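You operate a simulated robot arm through the tools that you are given. There is no shell and no other tool. Be economical: measure what you need, move in short steps, check, and stop when the job is done.

You are at the controls of a simulated robot arm. One attempt, no reset.

JOB
Give the open jar with the red label 3 doses of paprika.
Fine: use the filler slide, shut the gate again and bring the slide back to the middle.

The check looks at the end state, three seconds after you hand in, the way a careful person would. Anything else that was tipped, shoved, dropped, spilled or broken makes it a failure.

ROBOT AND FRAMES
A 7-joint arm with a two-finger parallel gripper, fixed in place. Base frame: the origin is at the foot of the arm, x ahead of it, y to its left, z up; the work surface is at about z = 0.76. Readings come in m, degrees, newtons and seconds.
Its first joint turns from -166.0 to 166.0 degrees. Payload 4.4 kg.
The TCP is the grasp point between the finger pads, 0.023 m short of the fingertips. In the tool frame z runs along the fingers and y along their closing line. Largest opening 0.094 m; finger width 0.038, thickness 0.01; the body of the gripper, 0.054 by 0.096 m, starts 0.039 m behind the TCP.
Orientation is told as [roll, pitch, yaw] about the base's x, y, z axes, in that order, counted from this pose: with the fingers straight down and closing along the base's y, the tool's x points along the base's -x, its y along +y and its z along -z.

CONTROLS
- The arm moves only by the tool arm_command. Its argument "deltas" is a list of rows, each a list of 3 entries, a list of its own where there are three numbers: the shift along the tool's x, y, z in units of 400 mm (1.0 is 400 mm), then the turn, a rotation vector about the tool's x, y, z in units of 60 degrees (1.0 is 60 degrees), then the opening, from 0 (shut) to 1 (fully open). In form: [[[x, y, z], [rx, ry, rz], hand], ...]. A call has 1 to 8 rows; each row is the pose to reach, as a shift and turn from the pose commanded when the call began, along the tool's axes at that moment. A call with a number of a shift or a turn outside -1 to 1 is refused whole. Rows are played at 5 a second. More than 0.05 m and 8.6 degrees between two rows, or a gripper value outside its range, and nothing of the call is played. A pose out of reach is approached as far as the arm can. The call stops where the force on the tool passes 90 N (or 10 N more than at its start, if that is more) or the arm is blocked; 0.2 s more then pass. The fingers move at their own pace (about 0.072 m/s each) and stop on an object; they squeeze with about 28 N. The grip force told is the motor's: it shows also when the fingers shut on nothing. Time passes only in rows, and 0.2 s behind the last, so rows that repeat a pose let the fingers close. It gives the time, the measured TCP pose, the force on the tool (base axes), the opening and the grip force at its end, in the units of the frame above (readings bear some noise), and new pictures: "pictures" is both (left out), scene, wrist or none.
- Cameras (640 x 400 px; columns grow to the right, rows downward): "scene" is fixed at [0.0482, -0.4992, 1.5063]; the picture's right is [0.75, -0.66, 0.00], its down [-0.24, -0.28, -0.93] and it looks along [0.61, 0.70, -0.37] (base axes); focal length 325 px, centre (320, 200). "wrist" rides on the gripper at [0.086, 0.016, -0.075] in the tool frame; the picture's right is [-0.18, 0.98, 0.00], its down [-0.58, -0.11, -0.81] and it looks along [-0.79, -0.15, 0.59] (tool axes); focal length 243 px, centre (320, 200). There is no depth. A picture from a camera that has moved, and an enlarged one, comes with that camera's place and axes in the base frame and with its lens.
- close_up(camera, box): a new picture of the part [left, top, right, bottom] of that camera's present view, enlarged. The clock stands still meanwhile.
- hand_in(): hands the job in; it is judged then, once.

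Work in short steps. Places have to be worked out from the pictures, the camera data and where the tool is seen: move nearer, look again, correct. Check each grasp and each placing, and mend what went wrong. You have 120 turns and 170 pictures in all, those below and enlarged ones among them. Open the gripper and draw the arm clear of the work before you hand the job in, unless the task says otherwise; then end with one line.

The tools are called after "Emit:" by a JSON object that holds its "method" and its "body". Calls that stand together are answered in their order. arm_command: Moves the arm, as the interface text tells. Its arguments: {"type":"object","properties":{"deltas":{"type":"array"},"pictures":{"type":"string","enum":["both","scene","wrist","none"]}},"required":["deltas"]} The other tools are called the same way: close_up (camera, box) takes an enlarged picture of a part of a camera's view; hand_in () hands the job in.

At the start:

```text
time_s: 0.0
eef_pos: [0.6475, 0.4131, 1.4695]
orientation: [0.0, 0.0, -0.1]
ft_force: [-0.2, 0.3, 1.2]
gripper_width: 0.0937
grasp_force: 0.1
```

scene: 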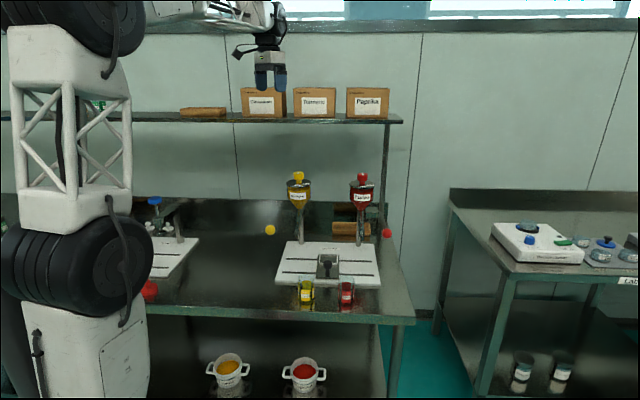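
wrist: 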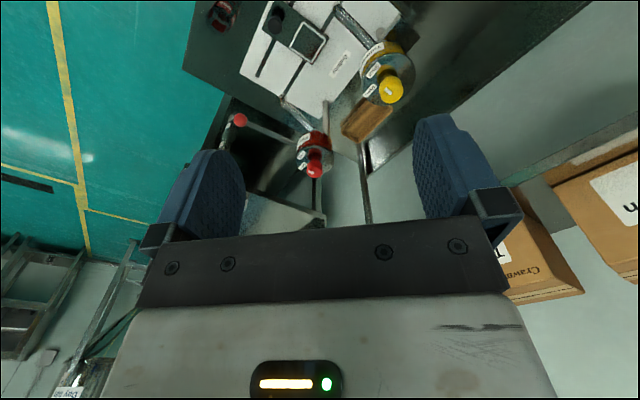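

I'll enlarge the filler area of the scene to understand the mechanism.

Emit:
{"method": "close_up", "body": {"camera": "scene", "box": [250, 160, 410, 320]}}

Emit:
{"method": "close_up", "body": {"camera": "wrist", "box": [180, 0, 440, 210]}}

Emit:
{"method": "close_up", "body": {"camera": "scene", "box": [470, 200, 640, 300]}}

```text
2.50 times, centred on (330, 240) of scene
camera zoom: at [0.0482, -0.4992, 1.5063], right [0.75, -0.66, 0.0], down [-0.24, -0.28, -0.93], along [0.61, 0.7, -0.37], focal length 812 px, centre (295, 100)
```

zoom: 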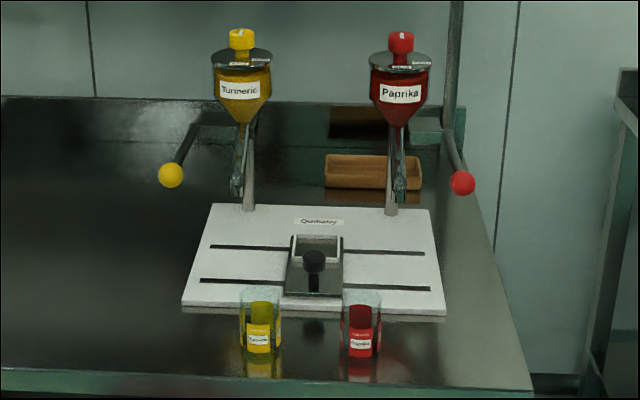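

```text
1.90 times, centred on (310, 105) of wrist
camera zoom: at [0.5607, 0.4317, 1.5446], right [0.18, 0.98, 0.0], down [0.58, -0.11, 0.81], along [0.79, -0.15, -0.59], focal length 462 px, centre (339, 381)
```

zoom: 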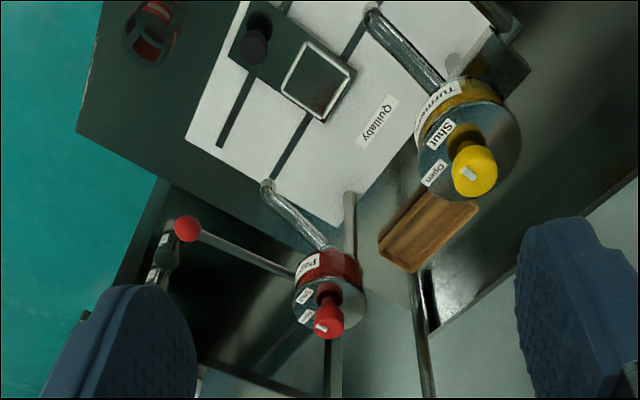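

```text
3.76 times, centred on (555, 250) of scene
camera zoom: at [0.0482, -0.4992, 1.5063], right [0.75, -0.66, 0.0], down [-0.24, -0.28, -0.93], along [0.61, 0.7, -0.37], focal length 1223 px, centre (-565, 12)
```

zoom: 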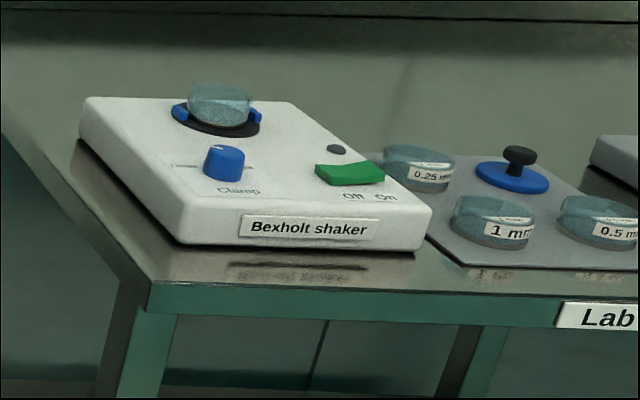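

Look closer at the jars, the slide and the hopper tops.

Emit:
{"method": "close_up", "body": {"camera": "scene", "box": [285, 250, 385, 312]}}

Emit:
{"method": "close_up", "body": {"camera": "wrist", "box": [200, 0, 340, 88]}}

Emit:
{"method": "close_up", "body": {"camera": "wrist", "box": [220, 100, 340, 190]}}

Emit:
{"method": "close_up", "body": {"camera": "scene", "box": [280, 165, 400, 245]}}

```text
6.40 times, centred on (335, 281) of scene
camera zoom: at [0.0482, -0.4992, 1.5063], right [0.75, -0.66, 0.0], down [-0.24, -0.28, -0.93], along [0.61, 0.7, -0.37], focal length 2080 px, centre (224, -318)
```

zoom: 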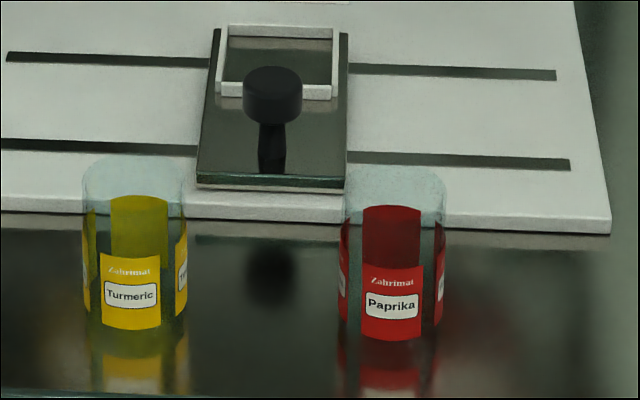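

```text
4.55 times, centred on (270, 44) of wrist
camera zoom: at [0.5607, 0.4317, 1.5446], right [0.18, 0.98, 0.0], down [0.58, -0.11, 0.81], along [0.79, -0.15, -0.59], focal length 1103 px, centre (547, 909)
```

zoom: 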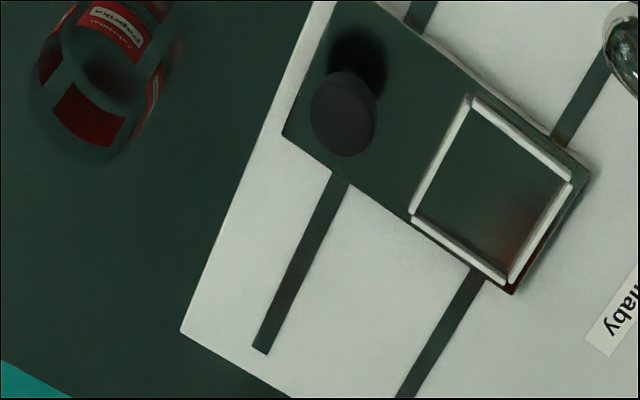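

```text
4.44 times, centred on (280, 145) of wrist
camera zoom: at [0.5607, 0.4317, 1.5446], right [0.18, 0.98, 0.0], down [0.58, -0.11, 0.81], along [0.79, -0.15, -0.59], focal length 1078 px, centre (498, 444)
```

zoom: 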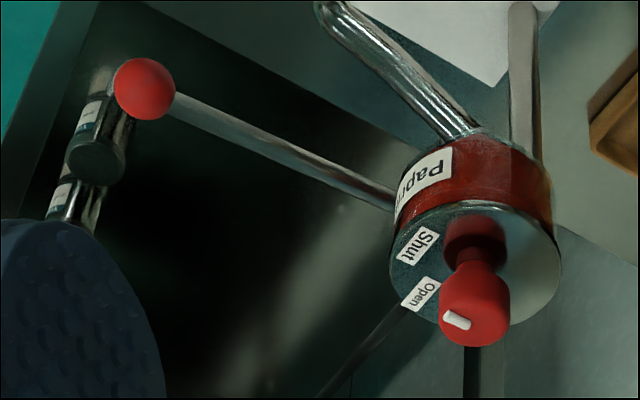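

```text
5.00 times, centred on (340, 205) of scene
camera zoom: at [0.0482, -0.4992, 1.5063], right [0.75, -0.66, 0.0], down [-0.24, -0.28, -0.93], along [0.61, 0.7, -0.37], focal length 1625 px, centre (220, 175)
```

zoom: 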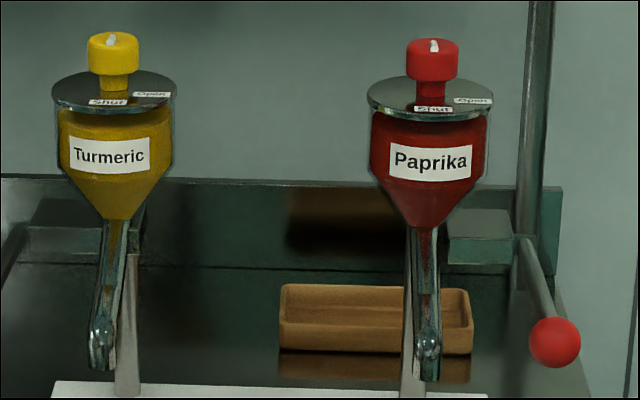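

The jars are open, standing in front of the filler. The slide has an empty square holder. The knobs on the hoppers read Shut/Open, and there are ball levers. I'll turn the tool 45° to align with the filler and move to get a lower view.

Emit:
{"method": "arm_command", "body": {"deltas": [[[0.03, -0.082, 0.053], [0, 0, -0.094], 1], [[0.061, -0.164, 0.106], [0, 0, -0.188], 1], [[0.091, -0.247, 0.159], [0, 0, -0.281], 1], [[0.122, -0.329, 0.212], [0, 0, -0.375], 1], [[0.152, -0.411, 0.266], [0, 0, -0.469], 1], [[0.183, -0.493, 0.319], [0, 0, -0.5625], 1], [[0.213, -0.576, 0.372], [0, 0, -0.656], 1], [[0.244, -0.658, 0.425], [0, 0, -0.75], 1]]}}

```text
time_s: 1.8
eef_pos: [0.553, 0.1496, 1.3019]
orientation: [0.0, 0.0, 45.2]
ft_force: [-0.2, -0.3, 0.2]
gripper_width: 0.0942
grasp_force: 0.1
camera wrist: at [0.4788, 0.1021, 1.3759], right [-0.57, 0.82, 0.0], down [0.49, 0.34, 0.81], along [0.66, 0.46, -0.59], focal length 243 px, centre (320, 200)
```

scene: 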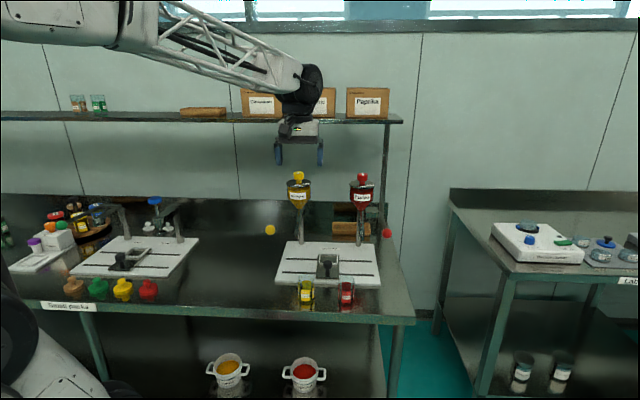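
wrist: 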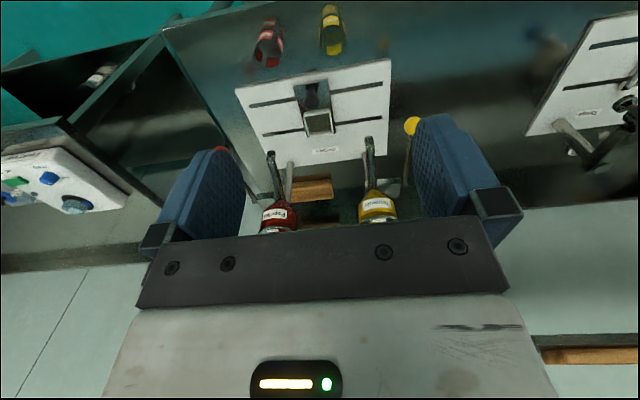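

Check the left area in the scene and the levers from here.

Emit:
{"method": "close_up", "body": {"camera": "scene", "box": [0, 180, 210, 312]}}

Emit:
{"method": "close_up", "body": {"camera": "wrist", "box": [200, 0, 440, 240]}}

```text
3.03 times, centred on (105, 246) of scene
camera zoom: at [0.0482, -0.4992, 1.5063], right [0.75, -0.66, 0.0], down [-0.24, -0.28, -0.93], along [0.61, 0.7, -0.37], focal length 985 px, centre (972, 61)
```

zoom: 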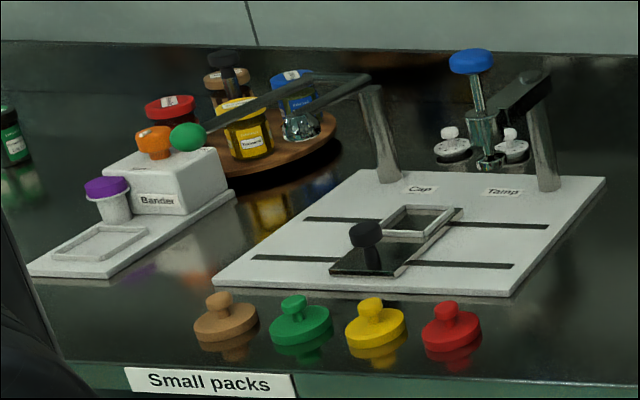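

```text
1.67 times, centred on (320, 120) of wrist
camera zoom: at [0.4788, 0.1021, 1.3759], right [-0.57, 0.82, 0.0], down [0.49, 0.34, 0.81], along [0.66, 0.46, -0.59], focal length 404 px, centre (320, 333)
```

zoom: 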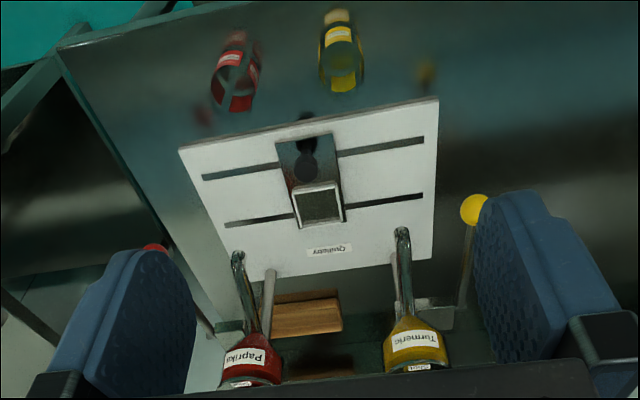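

Jar with red label is estimated at about (0.74, 0.15). Hover above it for a look.

Emit:
{"method": "arm_command", "body": {"deltas": [[[-0.041, -0.041, 0.094], [0, 0, 0], 1], [[-0.082, -0.083, 0.189], [0, 0, 0], 1], [[-0.124, -0.124, 0.283], [0, 0, 0], 1], [[-0.165, -0.166, 0.377], [0, 0, 0], 1], [[-0.206, -0.207, 0.472], [0, 0, 0], 1], [[-0.247, -0.249, 0.566], [0, 0, 0], 1], [[-0.289, -0.29, 0.66], [0, 0, 0], 1], [[-0.33, -0.332, 0.755], [0, 0, 0], 1]]}}

Emit:
{"method": "close_up", "body": {"camera": "scene", "box": [260, 160, 420, 320]}}

```text
time_s: 3.6
eef_pos: [0.7376, 0.1488, 0.9976]
orientation: [-0.1, 0.0, 45.0]
ft_force: [0.8, 0.7, -0.2]
gripper_width: 0.094
grasp_force: 0.1
camera wrist: at [0.6636, 0.1015, 1.0717], right [-0.57, 0.82, 0.0], down [0.49, 0.33, 0.81], along [0.67, 0.46, -0.59], focal length 243 px, centre (320, 200)
```

scene: 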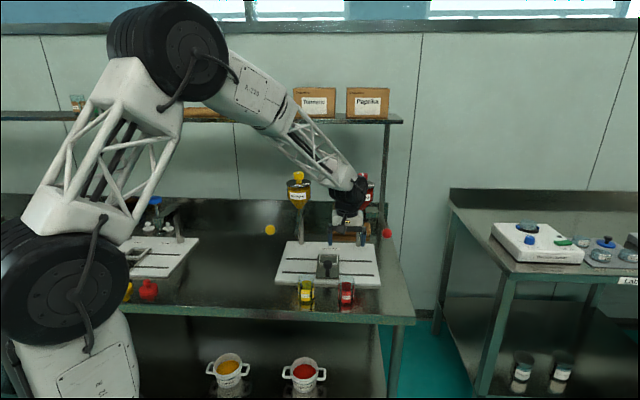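
wrist: 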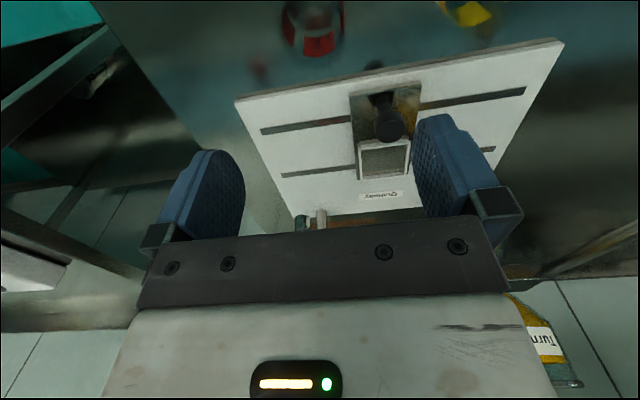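

```text
2.50 times, centred on (340, 240) of scene
camera zoom: at [0.0482, -0.4992, 1.5063], right [0.75, -0.66, 0.0], down [-0.24, -0.28, -0.93], along [0.61, 0.7, -0.37], focal length 812 px, centre (270, 100)
```

zoom: 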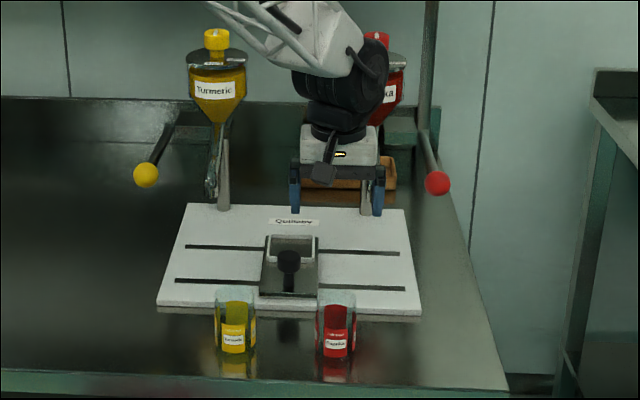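

Jar estimate refined to about (0.745, 0.151). Descend to just above its rim and look.

Emit:
{"method": "arm_command", "body": {"deltas": [[[-0.008, -0.005, 0.08], [0, 0, 0], 1], [[-0.017, -0.01, 0.17], [0, 0, 0], 1]], "pictures": "wrist"}}

Emit:
{"method": "close_up", "body": {"camera": "scene", "box": [290, 200, 400, 310]}}

```text
time_s: 4.2
eef_pos: [0.7438, 0.1516, 0.9305]
orientation: [0.0, 0.0, 45.0]
ft_force: [0.5, 0.5, 1.4]
gripper_width: 0.094
grasp_force: 0.0
camera wrist: at [0.67, 0.1027, 1.0052], right [-0.56, 0.83, 0.0], down [0.49, 0.33, 0.81], along [0.67, 0.46, -0.59], focal length 243 px, centre (320, 200)
```

wrist: 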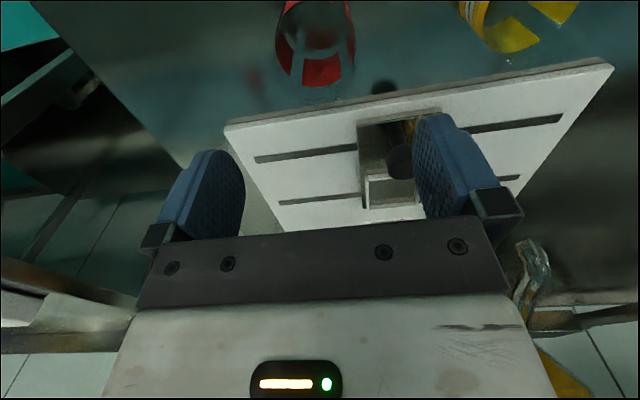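

```text
3.64 times, centred on (345, 255) of scene
camera zoom: at [0.0482, -0.4992, 1.5063], right [0.75, -0.66, 0.0], down [-0.24, -0.28, -0.93], along [0.61, 0.7, -0.37], focal length 1182 px, centre (229, 0)
```

zoom: 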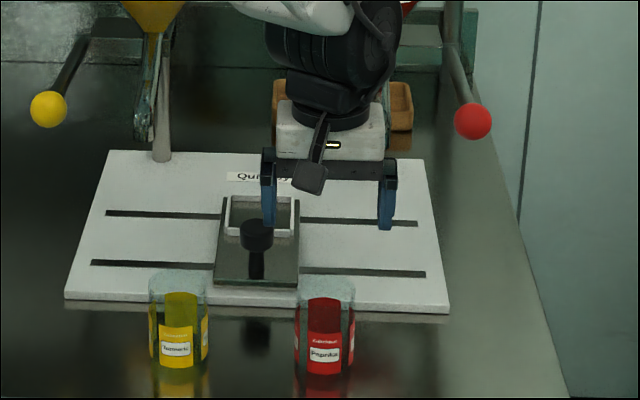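

Centre estimate (0.748, 0.154) agrees with both views. Descend around the jar to TCP z≈0.815, open.

Emit:
{"method": "arm_command", "body": {"deltas": [[[-0.011, -0.003, 0.07], [0, 0, 0], 1], [[-0.011, -0.003, 0.14], [0, 0, 0], 1], [[-0.011, -0.003, 0.21], [0, 0, 0], 1], [[-0.011, -0.003, 0.289], [0, 0, 0], 1]], "pictures": "wrist"}}

Emit:
{"method": "close_up", "body": {"camera": "scene", "box": [290, 220, 400, 320]}}

```text
time_s: 5.2
eef_pos: [0.7508, 0.1575, 0.8131]
orientation: [0.0, -0.1, 45.0]
ft_force: [0.3, -0.8, 0.5]
gripper_width: 0.094
grasp_force: 0.0
camera wrist: at [0.6775, 0.1092, 0.8879], right [-0.56, 0.83, 0.0], down [0.49, 0.33, 0.81], along [0.67, 0.46, -0.59], focal length 243 px, centre (320, 200)
```

wrist: 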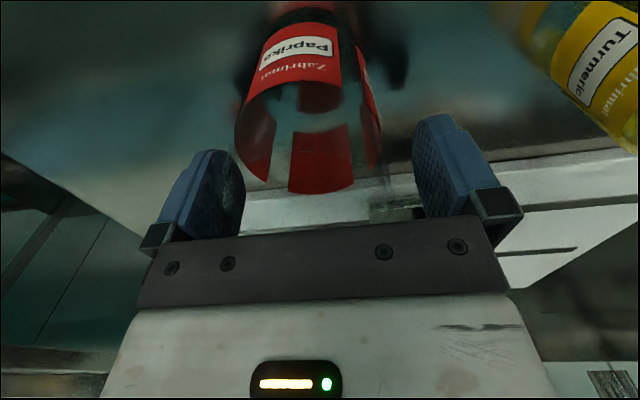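

```text
4.00 times, centred on (345, 270) of scene
camera zoom: at [0.0482, -0.4992, 1.5063], right [0.75, -0.66, 0.0], down [-0.24, -0.28, -0.93], along [0.61, 0.7, -0.37], focal length 1300 px, centre (220, -80)
```

zoom: 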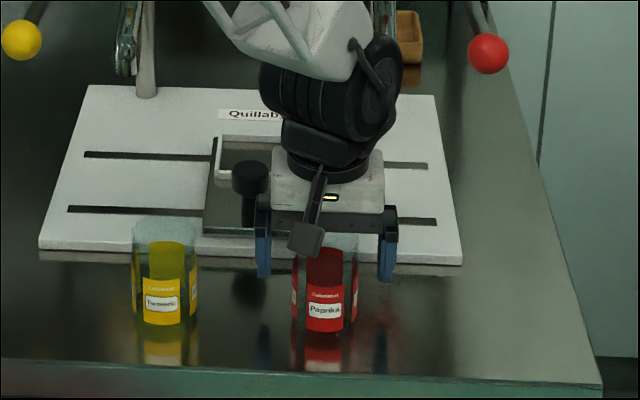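

The jar's centre is ~25 mm nearer the arm than I took it (I had mistaken the far label's top for its base). Shift back along tool +x and look again.

Emit:
{"method": "arm_command", "body": {"deltas": [[[0.03, 0, 0], [0, 0, 0], 1], [[0.0625, 0, 0], [0, 0, 0], 1], [[0.0625, 0, 0], [0, 0, 0], 1]], "pictures": "wrist"}}

Emit:
{"method": "close_up", "body": {"camera": "scene", "box": [290, 230, 390, 320]}}

```text
time_s: 6.0
eef_pos: [0.7338, 0.1379, 0.8149]
orientation: [0.1, -0.1, 45.1]
ft_force: [0.8, 0.6, 0.6]
gripper_width: 0.0939
grasp_force: 0.0
camera wrist: at [0.6596, 0.0897, 0.8889], right [-0.56, 0.83, 0.0], down [0.49, 0.33, 0.81], along [0.67, 0.46, -0.59], focal length 243 px, centre (320, 200)
```

wrist: 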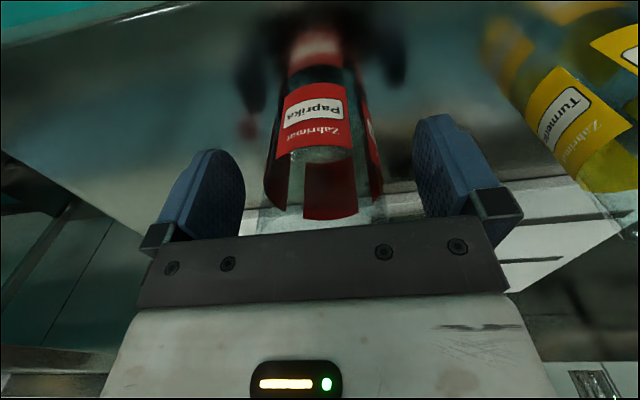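

```text
4.44 times, centred on (340, 275) of scene
camera zoom: at [0.0482, -0.4992, 1.5063], right [0.75, -0.66, 0.0], down [-0.24, -0.28, -0.93], along [0.61, 0.7, -0.37], focal length 1444 px, centre (231, -133)
```

zoom: 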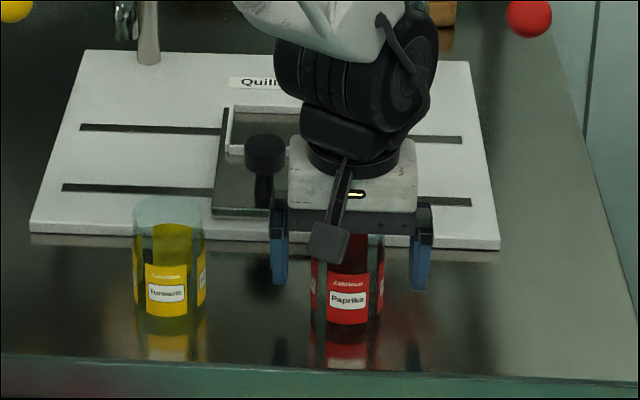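

The jar is now centred between the fingers. Close.

Emit:
{"method": "arm_command", "body": {"deltas": [[[0, 0, 0], [0, 0, 0], 0.5], [[0, 0, 0], [0, 0, 0], 0.3], [[0, 0, 0], [0, 0, 0], 0.1], [[0, 0, 0], [0, 0, 0], 0], [[0, 0, 0], [0, 0, 0], 0]], "pictures": "wrist"}}

```text
time_s: 7.2
eef_pos: [0.7331, 0.1371, 0.8146]
orientation: [0.0, -0.1, 45.1]
ft_force: [-1.9, -0.3, 2.6]
gripper_width: 0.0554
grasp_force: 28.0
camera wrist: at [0.6597, 0.0898, 0.8889], right [-0.56, 0.83, 0.0], down [0.49, 0.33, 0.81], along [0.67, 0.46, -0.59], focal length 243 px, centre (320, 200)
```

wrist: 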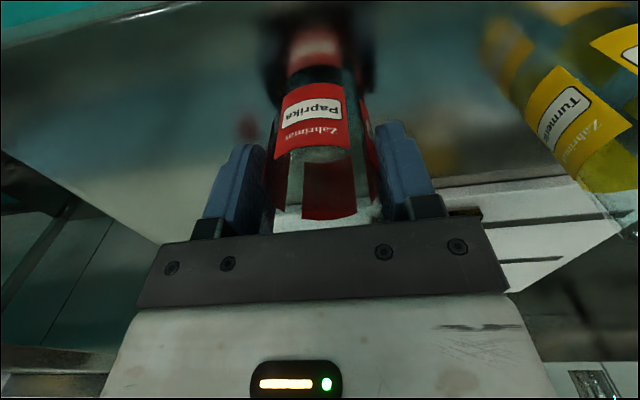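

Gripped at 55 mm. Lift straight up 130 mm and check.

Emit:
{"method": "arm_command", "body": {"deltas": [[[0, 0, -0.05], [0, 0, 0], 0], [[0, 0, -0.12], [0, 0, 0], 0], [[0, 0, -0.2], [0, 0, 0], 0], [[0, 0, -0.27], [0, 0, 0], 0], [[0, 0, -0.33], [0, 0, 0], 0]]}}

Emit:
{"method": "close_up", "body": {"camera": "scene", "box": [280, 200, 400, 310]}}

```text
time_s: 8.4
eef_pos: [0.7321, 0.1362, 0.9495]
orientation: [-0.1, 0.0, 44.9]
ft_force: [-0.5, -0.3, -0.6]
gripper_width: 0.0554
grasp_force: 28.3
camera wrist: at [0.6574, 0.0881, 1.0221], right [-0.56, 0.83, 0.0], down [0.49, 0.33, 0.81], along [0.67, 0.46, -0.59], focal length 243 px, centre (320, 200)
```

scene: 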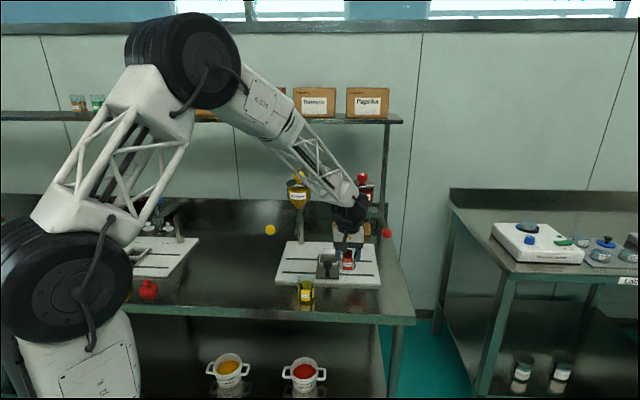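
wrist: 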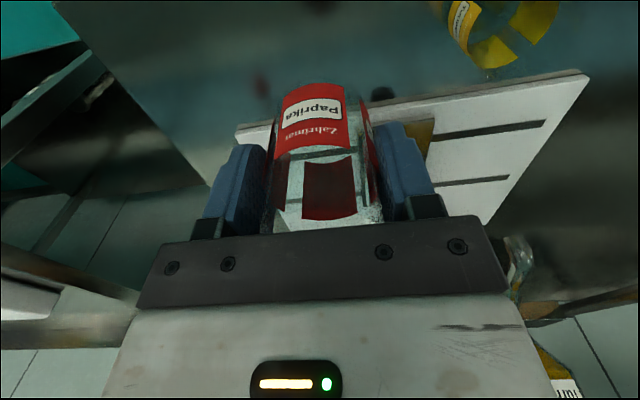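

```text
3.64 times, centred on (340, 255) of scene
camera zoom: at [0.0482, -0.4992, 1.5063], right [0.75, -0.66, 0.0], down [-0.24, -0.28, -0.93], along [0.61, 0.7, -0.37], focal length 1182 px, centre (247, 0)
```

zoom: 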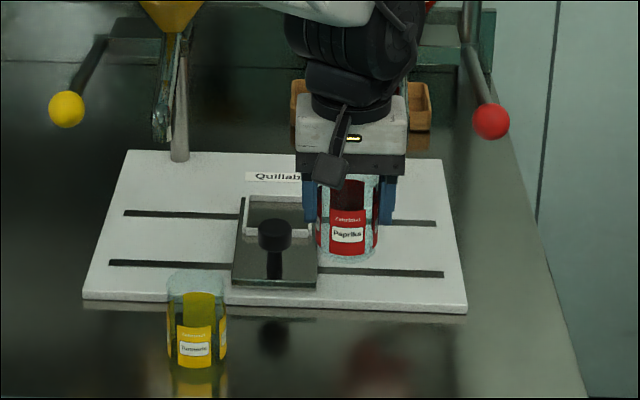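

Holder centre is estimated at about (0.828, 0.343). Carry the jar above it at this height.

Emit:
{"method": "arm_command", "body": {"deltas": [[[-0.08, 0.03, 0], [0, 0, 0], 0], [[-0.17, 0.065, 0], [0, 0, 0], 0], [[-0.26, 0.098, 0], [0, 0, 0], 0], [[-0.35, 0.13, 0], [0, 0, 0], 0], [[-0.44, 0.163, 0], [0, 0, 0], 0], [[-0.535, 0.196, 0], [0, 0, 0], 0], [[-0.535, 0.196, 0], [0, 0, 0], 0]]}}

Emit:
{"method": "close_up", "body": {"camera": "scene", "box": [270, 190, 390, 300]}}

```text
time_s: 10.0
eef_pos: [0.826, 0.3425, 0.947]
orientation: [0.0, 0.0, 45.1]
ft_force: [-0.8, -0.6, -1.5]
gripper_width: 0.0552
grasp_force: 27.8
camera wrist: at [0.752, 0.2955, 1.0216], right [-0.56, 0.83, 0.0], down [0.49, 0.33, 0.81], along [0.67, 0.46, -0.59], focal length 243 px, centre (320, 200)
```

scene: 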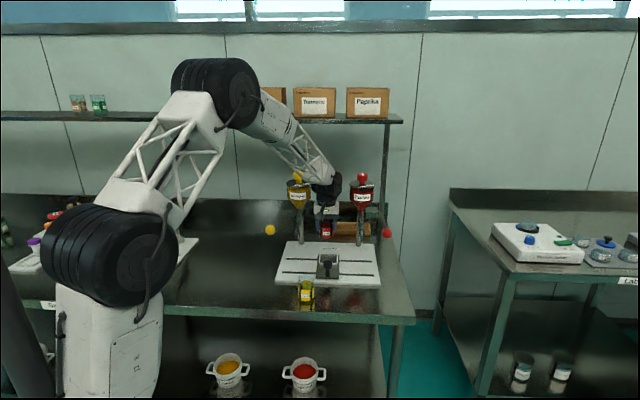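
wrist: 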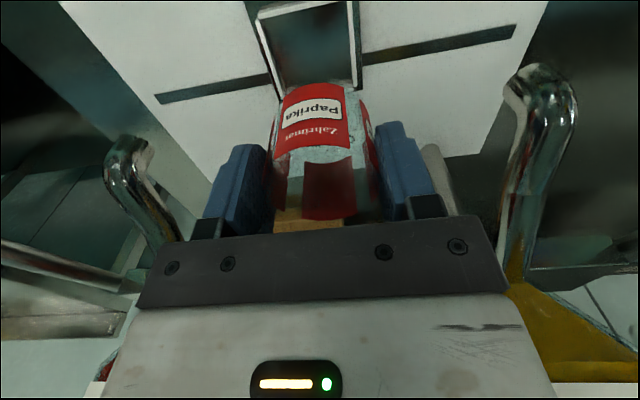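

```text
3.64 times, centred on (330, 245) of scene
camera zoom: at [0.0482, -0.4992, 1.5063], right [0.75, -0.66, 0.0], down [-0.24, -0.28, -0.93], along [0.61, 0.7, -0.37], focal length 1182 px, centre (284, 36)
```

zoom: 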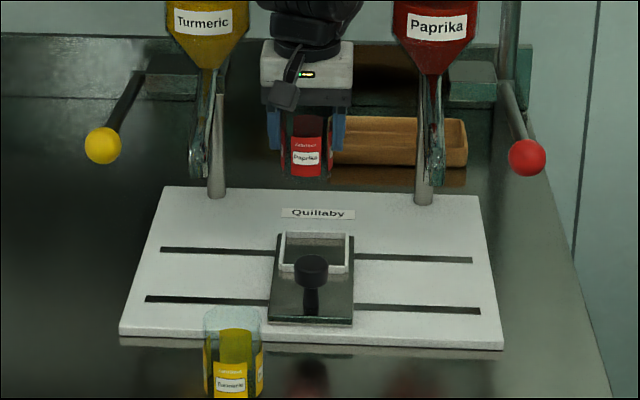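

The wrist view puts the holder centre ~5 mm further right and back. Correct this and lower to just above the holder's rim.

Emit:
{"method": "arm_command", "body": {"deltas": [[[-0.015, -0.0125, 0.05], [0, 0, 0], 0], [[-0.015, -0.0125, 0.12], [0, 0, 0], 0], [[-0.015, -0.0125, 0.185], [0, 0, 0], 0], [[-0.015, -0.0125, 0.185], [0, 0, 0], 0]], "pictures": "wrist"}}

Emit:
{"method": "close_up", "body": {"camera": "scene", "box": [290, 215, 370, 285]}}

Emit:
{"method": "close_up", "body": {"camera": "wrist", "box": [220, 20, 420, 145]}}

```text
time_s: 11.0
eef_pos: [0.8346, 0.3444, 0.8723]
orientation: [0.1, 0.0, 45.0]
ft_force: [-0.1, 0.7, -0.7]
gripper_width: 0.0552
grasp_force: 27.7
camera wrist: at [0.762, 0.2957, 0.945], right [-0.56, 0.83, 0.0], down [0.49, 0.33, 0.81], along [0.67, 0.46, -0.59], focal length 243 px, centre (320, 200)
```

wrist: 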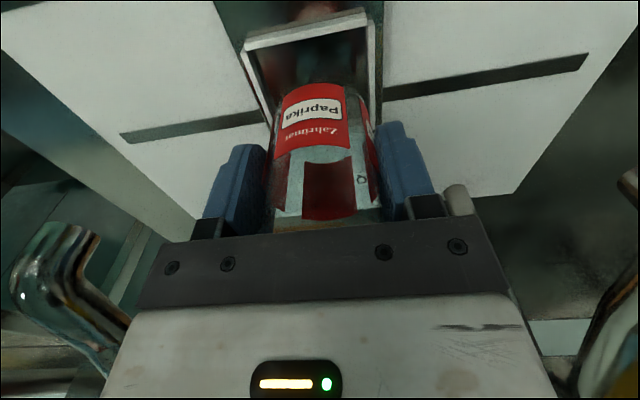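

```text
5.71 times, centred on (330, 250) of scene
camera zoom: at [0.0482, -0.4992, 1.5063], right [0.75, -0.66, 0.0], down [-0.24, -0.28, -0.93], along [0.61, 0.7, -0.37], focal length 1857 px, centre (263, -86)
```

zoom: 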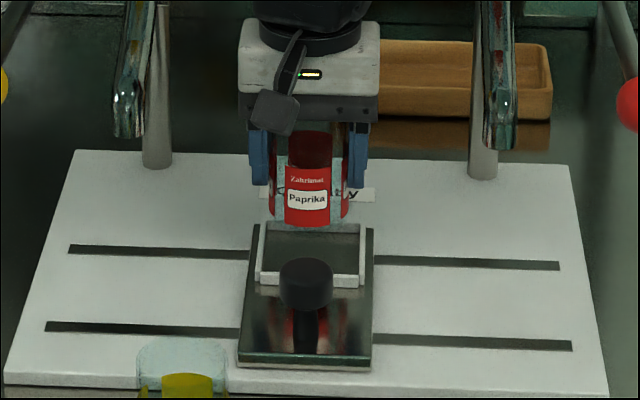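

```text
3.20 times, centred on (320, 82) of wrist
camera zoom: at [0.762, 0.2957, 0.945], right [-0.56, 0.83, 0.0], down [0.49, 0.33, 0.81], along [0.67, 0.46, -0.59], focal length 776 px, centre (320, 576)
```

zoom: 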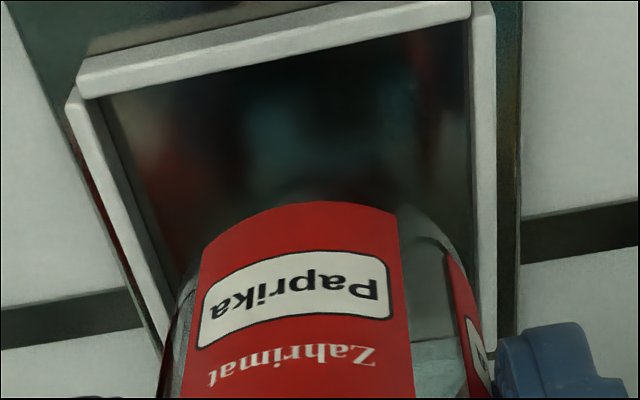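

Jar is within ~2 mm of the holder's centre. Lower it slowly in until contact.

Emit:
{"method": "arm_command", "body": {"deltas": [[[0, -0.004, 0.02], [0, 0, 0], 0], [[0, -0.004, 0.04], [0, 0, 0], 0], [[0, -0.004, 0.055], [0, 0, 0], 0], [[0, -0.004, 0.065], [0, 0, 0], 0]], "pictures": "wrist"}}

Emit:
{"method": "close_up", "body": {"camera": "scene", "box": [290, 215, 370, 285]}}

Emit:
{"method": "close_up", "body": {"camera": "wrist", "box": [220, 20, 420, 145]}}

```text
time_s: 12.0
eef_pos: [0.8374, 0.3432, 0.8452]
orientation: [0.0, 0.0, 45.0]
ft_force: [-0.3, 0.3, -0.2]
gripper_width: 0.0552
grasp_force: 28.1
camera wrist: at [0.7631, 0.295, 0.9202], right [-0.56, 0.83, 0.0], down [0.49, 0.33, 0.81], along [0.67, 0.46, -0.59], focal length 243 px, centre (320, 200)
```

wrist: 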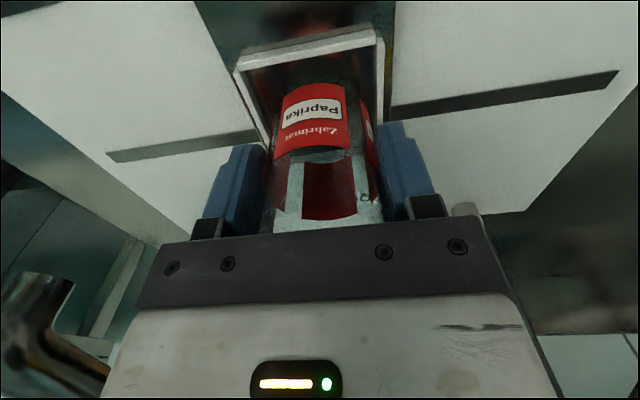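

```text
5.71 times, centred on (330, 250) of scene
camera zoom: at [0.0482, -0.4992, 1.5063], right [0.75, -0.66, 0.0], down [-0.24, -0.28, -0.93], along [0.61, 0.7, -0.37], focal length 1857 px, centre (263, -86)
```

zoom: 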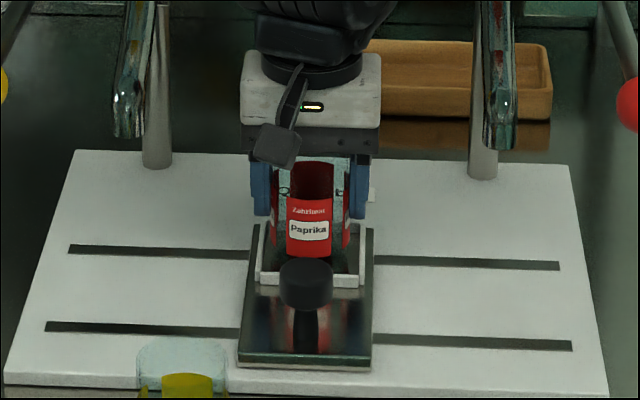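

```text
3.20 times, centred on (320, 82) of wrist
camera zoom: at [0.7631, 0.295, 0.9202], right [-0.56, 0.83, 0.0], down [0.49, 0.33, 0.81], along [0.67, 0.46, -0.59], focal length 776 px, centre (320, 576)
```

zoom: 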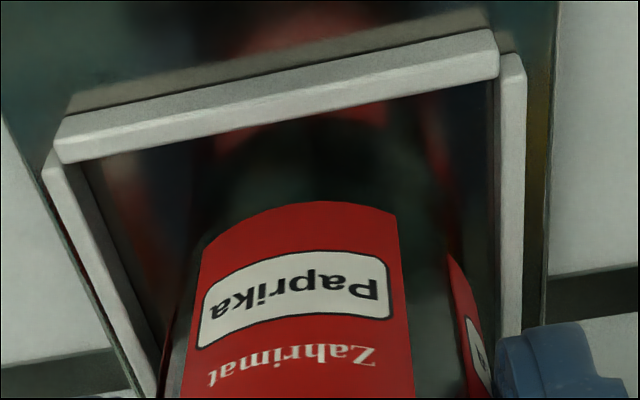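

Jar is inside the rim and free. Lower on in small steps until the floor is felt.

Emit:
{"method": "arm_command", "body": {"deltas": [[[0, 0, 0.008], [0, 0, 0], 0], [[0, 0, 0.014], [0, 0, 0], 0]], "pictures": "none"}}

```text
time_s: 12.6
eef_pos: [0.8354, 0.3425, 0.8414]
orientation: [0.0, 0.0, 45.0]
ft_force: [0.0, 0.0, -0.7]
gripper_width: 0.0553
grasp_force: 28.2
```

Emit:
{"method": "arm_command", "body": {"deltas": [[[0, 0, 0.006], [0, 0, 0], 0], [[0, 0, 0.011], [0, 0, 0], 0]], "pictures": "none"}}

```text
time_s: 13.2
eef_pos: [0.8363, 0.343, 0.8398]
orientation: [-0.1, -0.2, 45.0]
ft_force: [0.0, 3.8, 21.5]
gripper_width: 0.0556
grasp_force: 28.3
```

Contact (21 N) at TCP z≈0.840. Back off 1 mm, then open.

Emit:
{"method": "arm_command", "body": {"deltas": [[[0, 0, -0.004], [0, 0, 0], 0], [[0, 0, -0.004], [0, 0, 0], 0.7], [[0, 0, -0.004], [0, 0, 0], 1], [[0, 0, -0.004], [0, 0, 0], 1]], "pictures": "wrist"}}

Emit:
{"method": "close_up", "body": {"camera": "scene", "box": [290, 215, 370, 285]}}

```text
time_s: 14.2
eef_pos: [0.8367, 0.3431, 0.8379]
orientation: [0.0, 0.0, 45.0]
ft_force: [0.3, 0.2, 1.2]
gripper_width: 0.0941
grasp_force: 0.0
camera wrist: at [0.7634, 0.2948, 0.9122], right [-0.56, 0.83, 0.0], down [0.49, 0.33, 0.81], along [0.67, 0.46, -0.59], focal length 243 px, centre (320, 200)
```

wrist: 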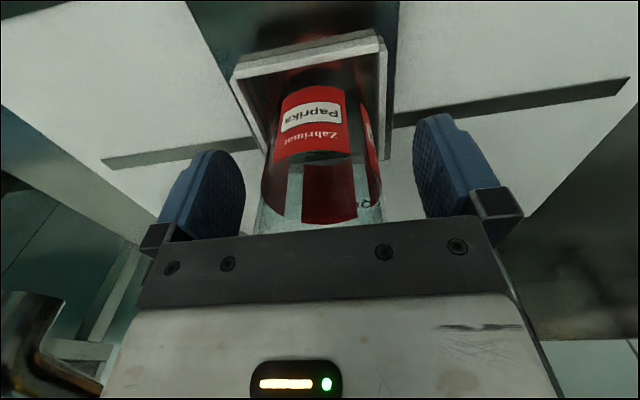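

```text
5.71 times, centred on (330, 250) of scene
camera zoom: at [0.0482, -0.4992, 1.5063], right [0.75, -0.66, 0.0], down [-0.24, -0.28, -0.93], along [0.61, 0.7, -0.37], focal length 1857 px, centre (263, -86)
```

zoom: 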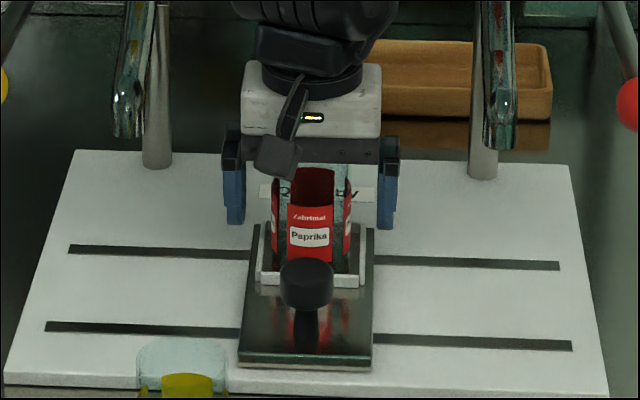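

Jar stands in the holder. Lift clear and draw back toward the arm.

Emit:
{"method": "arm_command", "body": {"deltas": [[[0, 0, -0.07], [0, 0, 0], 1], [[0, 0, -0.17], [0, 0, 0], 1], [[0, 0, -0.28], [0, 0, 0], 1], [[0.11, 0, -0.32], [0, 0, 0], 1], [[0.22, 0, -0.36], [0, 0, 0], 1], [[0.33, 0, -0.4], [0, 0, 0], 1], [[0.44, 0, -0.44], [0, 0, 0], 1], [[0.55, 0, -0.48], [0, 0, 0], 1]]}}

Emit:
{"method": "close_up", "body": {"camera": "scene", "box": [270, 160, 400, 290]}}

```text
time_s: 16.0
eef_pos: [0.679, 0.186, 1.0306]
orientation: [-0.1, 0.1, 45.1]
ft_force: [0.9, 0.2, -0.6]
gripper_width: 0.0941
grasp_force: 0.1
camera wrist: at [0.6058, 0.1372, 1.104], right [-0.57, 0.82, 0.0], down [0.49, 0.33, 0.81], along [0.66, 0.46, -0.59], focal length 243 px, centre (320, 200)
```

scene: 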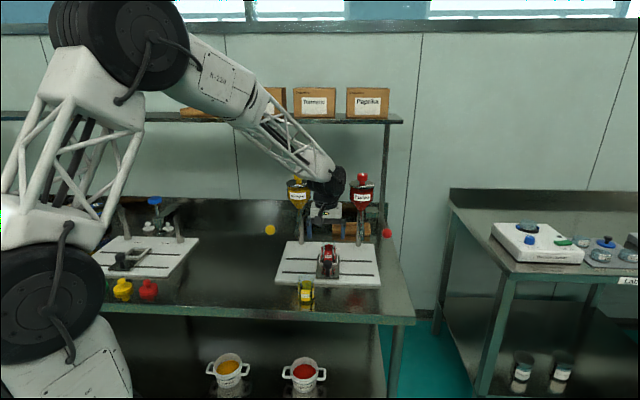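
wrist: 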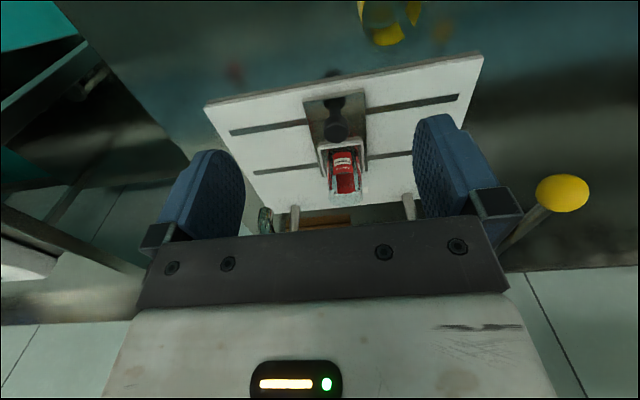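

```text
3.08 times, centred on (335, 225) of scene
camera zoom: at [0.0482, -0.4992, 1.5063], right [0.75, -0.66, 0.0], down [-0.24, -0.28, -0.93], along [0.61, 0.7, -0.37], focal length 1000 px, centre (274, 123)
```

zoom: 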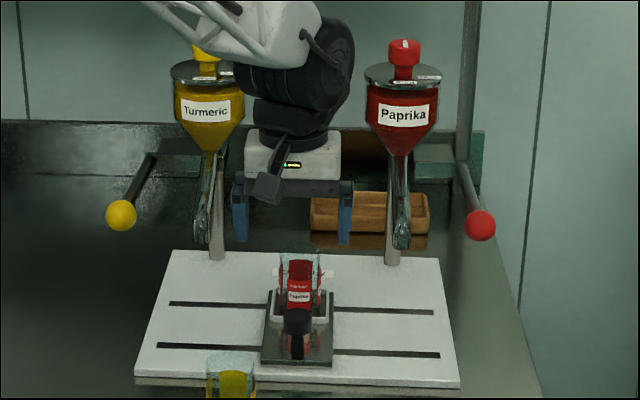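

The mechanism of the red lever isn't clear yet. I'll tilt the tool forward and shift right for a more horizontal view of hopper and lever.

Emit:
{"method": "arm_command", "body": {"deltas": [[[0.03, -0.06, -0.03], [0, -0.13, 0], 1], [[0.06, -0.12, -0.06], [0, -0.26, 0], 1], [[0.09, -0.18, -0.09], [0, -0.39, 0], 1], [[0.12, -0.25, -0.12], [0, -0.52, 0], 1], [[0.125, -0.25, -0.15], [0, -0.6, 0], 1]], "pictures": "wrist"}}

```text
time_s: 17.2
eef_pos: [0.7164, 0.0796, 1.092]
orientation: [0.0, -36.2, 45.0]
ft_force: [0.4, -0.5, -0.5]
gripper_width: 0.0939
grasp_force: 0.0
camera wrist: at [0.624, 0.012, 1.1006], right [-0.59, 0.8, 0.11], down [0.07, -0.08, 0.99], along [0.8, 0.59, -0.01], focal length 243 px, centre (320, 200)
```

wrist: 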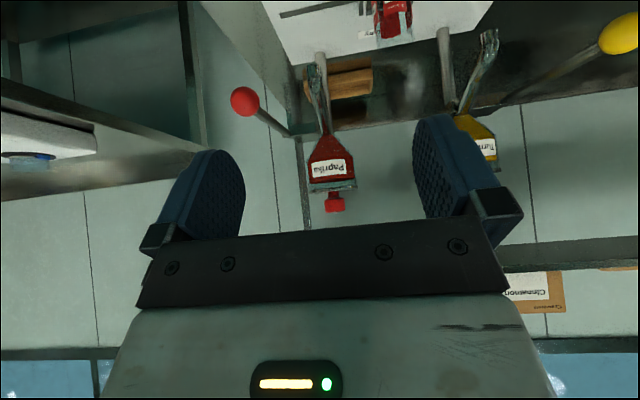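

Emit:
{"method": "close_up", "body": {"camera": "wrist", "box": [210, 20, 410, 220]}}

Emit:
{"method": "close_up", "body": {"camera": "wrist", "box": [430, 0, 640, 180]}}

```text
2.00 times, centred on (310, 120) of wrist
camera zoom: at [0.624, 0.012, 1.1006], right [-0.59, 0.8, 0.11], down [0.07, -0.08, 0.99], along [0.8, 0.59, -0.01], focal length 485 px, centre (340, 360)
```

zoom: 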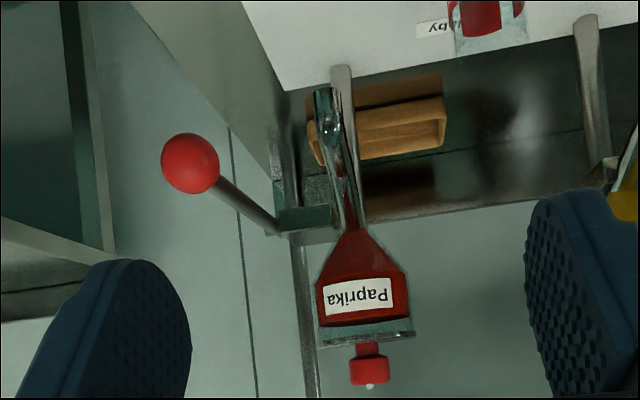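

```text
2.22 times, centred on (535, 90) of wrist
camera zoom: at [0.624, 0.012, 1.1006], right [-0.59, 0.8, 0.11], down [0.07, -0.08, 0.99], along [0.8, 0.59, -0.01], focal length 539 px, centre (-158, 444)
```

zoom: 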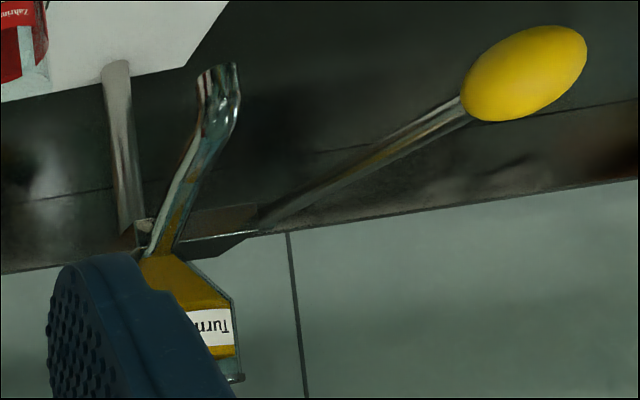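

The lever is a horizontal rod (ball ≈(0.926,0.136,0.958)) hinged on the box beside the hopper's foot, so it swings down. First the slide: untilt and hover over its black knob at about (0.740, 0.251).

Emit:
{"method": "arm_command", "body": {"deltas": [[[-0.006, 0.043, 0.088], [0, 0.1, 0], 1], [[-0.013, 0.087, 0.176], [0, 0.2, 0], 1], [[-0.02, 0.13, 0.264], [0, 0.3, 0], 1], [[-0.026, 0.173, 0.353], [0, 0.4, 0], 1], [[-0.033, 0.217, 0.441], [0, 0.5, 0], 1], [[-0.039, 0.26, 0.529], [0, 0.6033, 0], 1]], "pictures": "wrist"}}

Emit:
{"method": "close_up", "body": {"camera": "scene", "box": [280, 205, 400, 295]}}

```text
time_s: 18.6
eef_pos: [0.7383, 0.2515, 0.93]
orientation: [-0.2, 0.3, 45.0]
ft_force: [0.0, 0.3, 1.2]
gripper_width: 0.094
grasp_force: 0.0
camera wrist: at [0.665, 0.2029, 1.0049], right [-0.56, 0.83, 0.0], down [0.49, 0.34, 0.8], along [0.66, 0.45, -0.59], focal length 243 px, centre (320, 200)
```

wrist: 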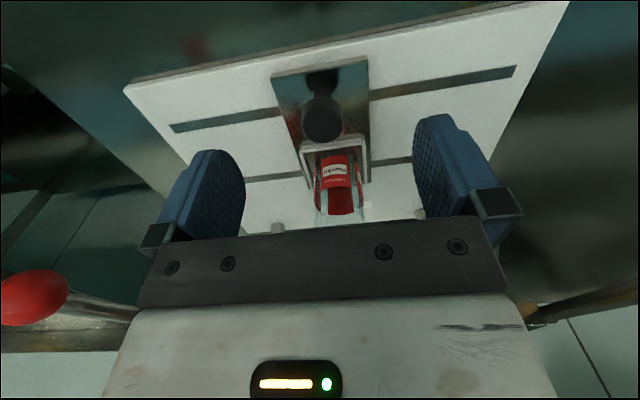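

```text
4.44 times, centred on (340, 250) of scene
camera zoom: at [0.0482, -0.4992, 1.5063], right [0.75, -0.66, 0.0], down [-0.24, -0.28, -0.93], along [0.61, 0.7, -0.37], focal length 1444 px, centre (231, -22)
```

zoom: 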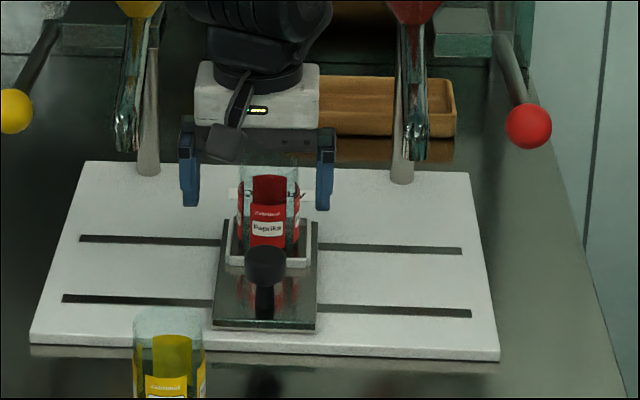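

Knob centre resolves to about e2=0.73, z≈0.825. Shift forward 28 mm, descend around it, and look.

Emit:
{"method": "arm_command", "body": {"deltas": [[[-0.07, -0.012, 0.05], [0, 0, 0], 1], [[-0.07, -0.012, 0.13], [0, 0, 0], 1], [[-0.07, -0.012, 0.21], [0, 0, 0], 1], [[-0.07, -0.012, 0.21], [0, 0, 0], 1]], "pictures": "wrist"}}

Emit:
{"method": "close_up", "body": {"camera": "scene", "box": [285, 215, 375, 285]}}

```text
time_s: 19.6
eef_pos: [0.7625, 0.2681, 0.846]
orientation: [0.0, 0.2, 44.9]
ft_force: [-0.8, -0.3, -0.3]
gripper_width: 0.0938
grasp_force: 0.0
camera wrist: at [0.6898, 0.2204, 0.9201], right [-0.56, 0.83, 0.0], down [0.49, 0.34, 0.8], along [0.66, 0.45, -0.59], focal length 243 px, centre (320, 200)
```

wrist: 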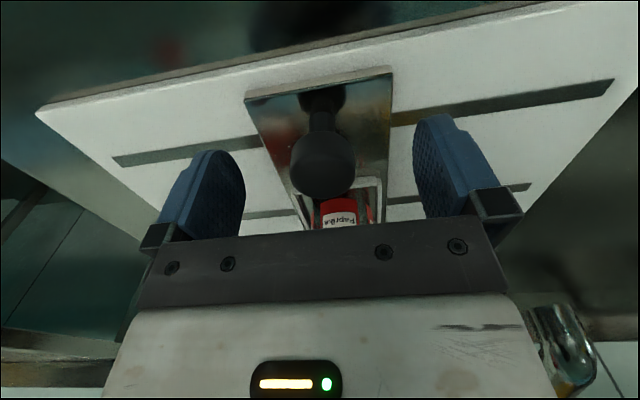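

```text
5.71 times, centred on (330, 250) of scene
camera zoom: at [0.0482, -0.4992, 1.5063], right [0.75, -0.66, 0.0], down [-0.24, -0.28, -0.93], along [0.61, 0.7, -0.37], focal length 1857 px, centre (263, -86)
```

zoom: 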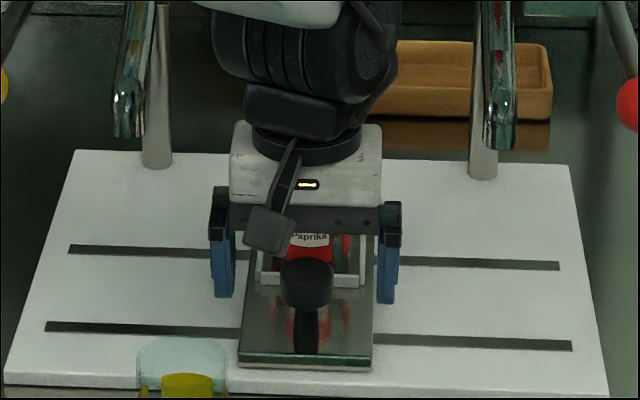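

Knob is right between the fingers. Lower 14 mm and close.

Emit:
{"method": "arm_command", "body": {"deltas": [[[-0.01, 0, 0.02], [0, 0, 0], 1], [[-0.01, 0, 0.035], [0, 0, 0], 1], [[-0.01, 0, 0.035], [0, 0, 0], 0.3], [[-0.01, 0, 0.035], [0, 0, 0], 0], [[-0.01, 0, 0.035], [0, 0, 0], 0], [[-0.01, 0, 0.035], [0, 0, 0], 0]], "pictures": "wrist"}}

```text
time_s: 21.0
eef_pos: [0.7643, 0.2707, 0.8306]
orientation: [0.0, 0.2, 45.0]
ft_force: [0.9, -0.1, -0.2]
gripper_width: 0.0356
grasp_force: 45.1
camera wrist: at [0.6916, 0.2229, 0.9051], right [-0.56, 0.83, 0.0], down [0.49, 0.34, 0.8], along [0.66, 0.45, -0.59], focal length 243 px, centre (320, 200)
```

wrist: 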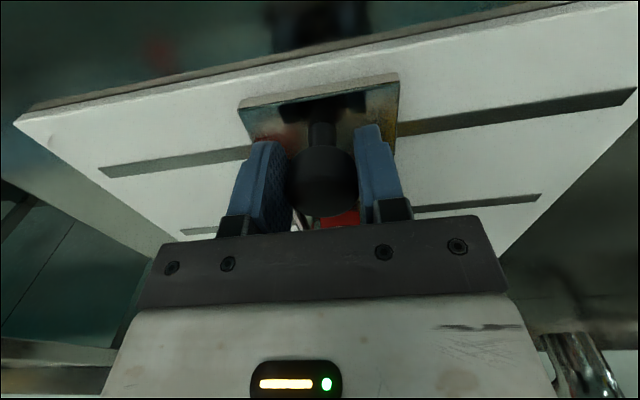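

Knob gripped (36 mm). Slide toward the paprika spout along the slot (tool −y), first 110 mm.

Emit:
{"method": "arm_command", "body": {"deltas": [[[0, -0.02, 0], [0, 0, 0], 0], [[0, -0.06, 0], [0, 0, 0], 0], [[0, -0.1, 0], [0, 0, 0], 0], [[0, -0.14, 0], [0, 0, 0], 0], [[0, -0.18, 0], [0, 0, 0], 0], [[0, -0.22, 0], [0, 0, 0], 0], [[0, -0.255, 0], [0, 0, 0], 0], [[0, -0.275, 0], [0, 0, 0], 0]], "pictures": "wrist"}}

Emit:
{"method": "close_up", "body": {"camera": "scene", "box": [290, 190, 410, 290]}}

```text
time_s: 22.8
eef_pos: [0.8439, 0.1929, 0.8309]
orientation: [0.0, 0.1, 45.0]
ft_force: [-2.3, -0.4, 9.3]
gripper_width: 0.0355
grasp_force: 45.2
camera wrist: at [0.7699, 0.1445, 0.905], right [-0.56, 0.83, 0.0], down [0.49, 0.34, 0.8], along [0.66, 0.45, -0.59], focal length 243 px, centre (320, 200)
```

wrist: 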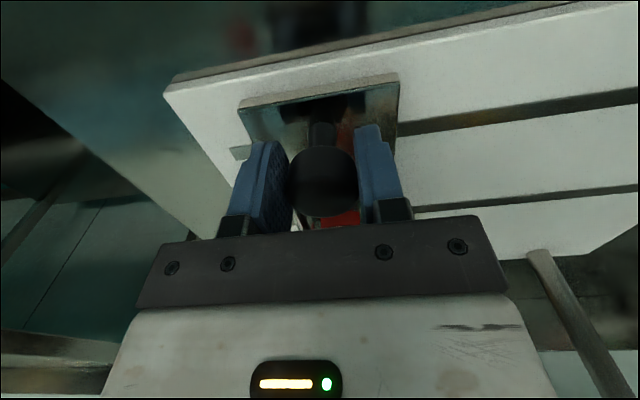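

```text
4.00 times, centred on (350, 240) of scene
camera zoom: at [0.0482, -0.4992, 1.5063], right [0.75, -0.66, 0.0], down [-0.24, -0.28, -0.93], along [0.61, 0.7, -0.37], focal length 1300 px, centre (200, 40)
```

zoom: 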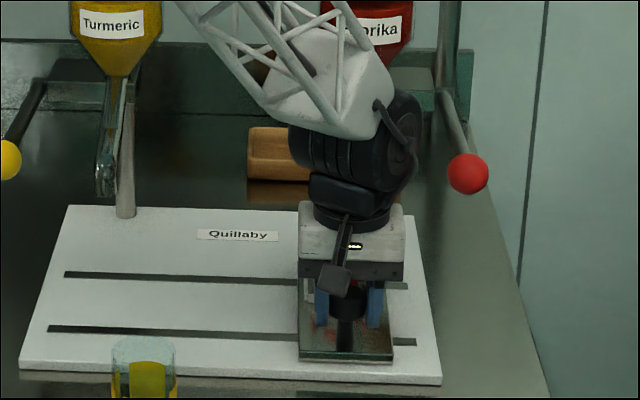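

Slide moved ~112 mm with jar. Another ~14 mm should bring the jar under the spout.

Emit:
{"method": "arm_command", "body": {"deltas": [[[0, -0.018, 0], [0, 0, 0], 0], [[0, -0.035, 0], [0, 0, 0], 0], [[0, -0.035, 0], [0, 0, 0], 0]], "pictures": "none"}}

```text
time_s: 23.6
eef_pos: [0.8531, 0.1833, 0.8317]
orientation: [0.0, 0.0, 45.0]
ft_force: [-0.1, -1.6, 18.2]
gripper_width: 0.0357
grasp_force: 45.2
```

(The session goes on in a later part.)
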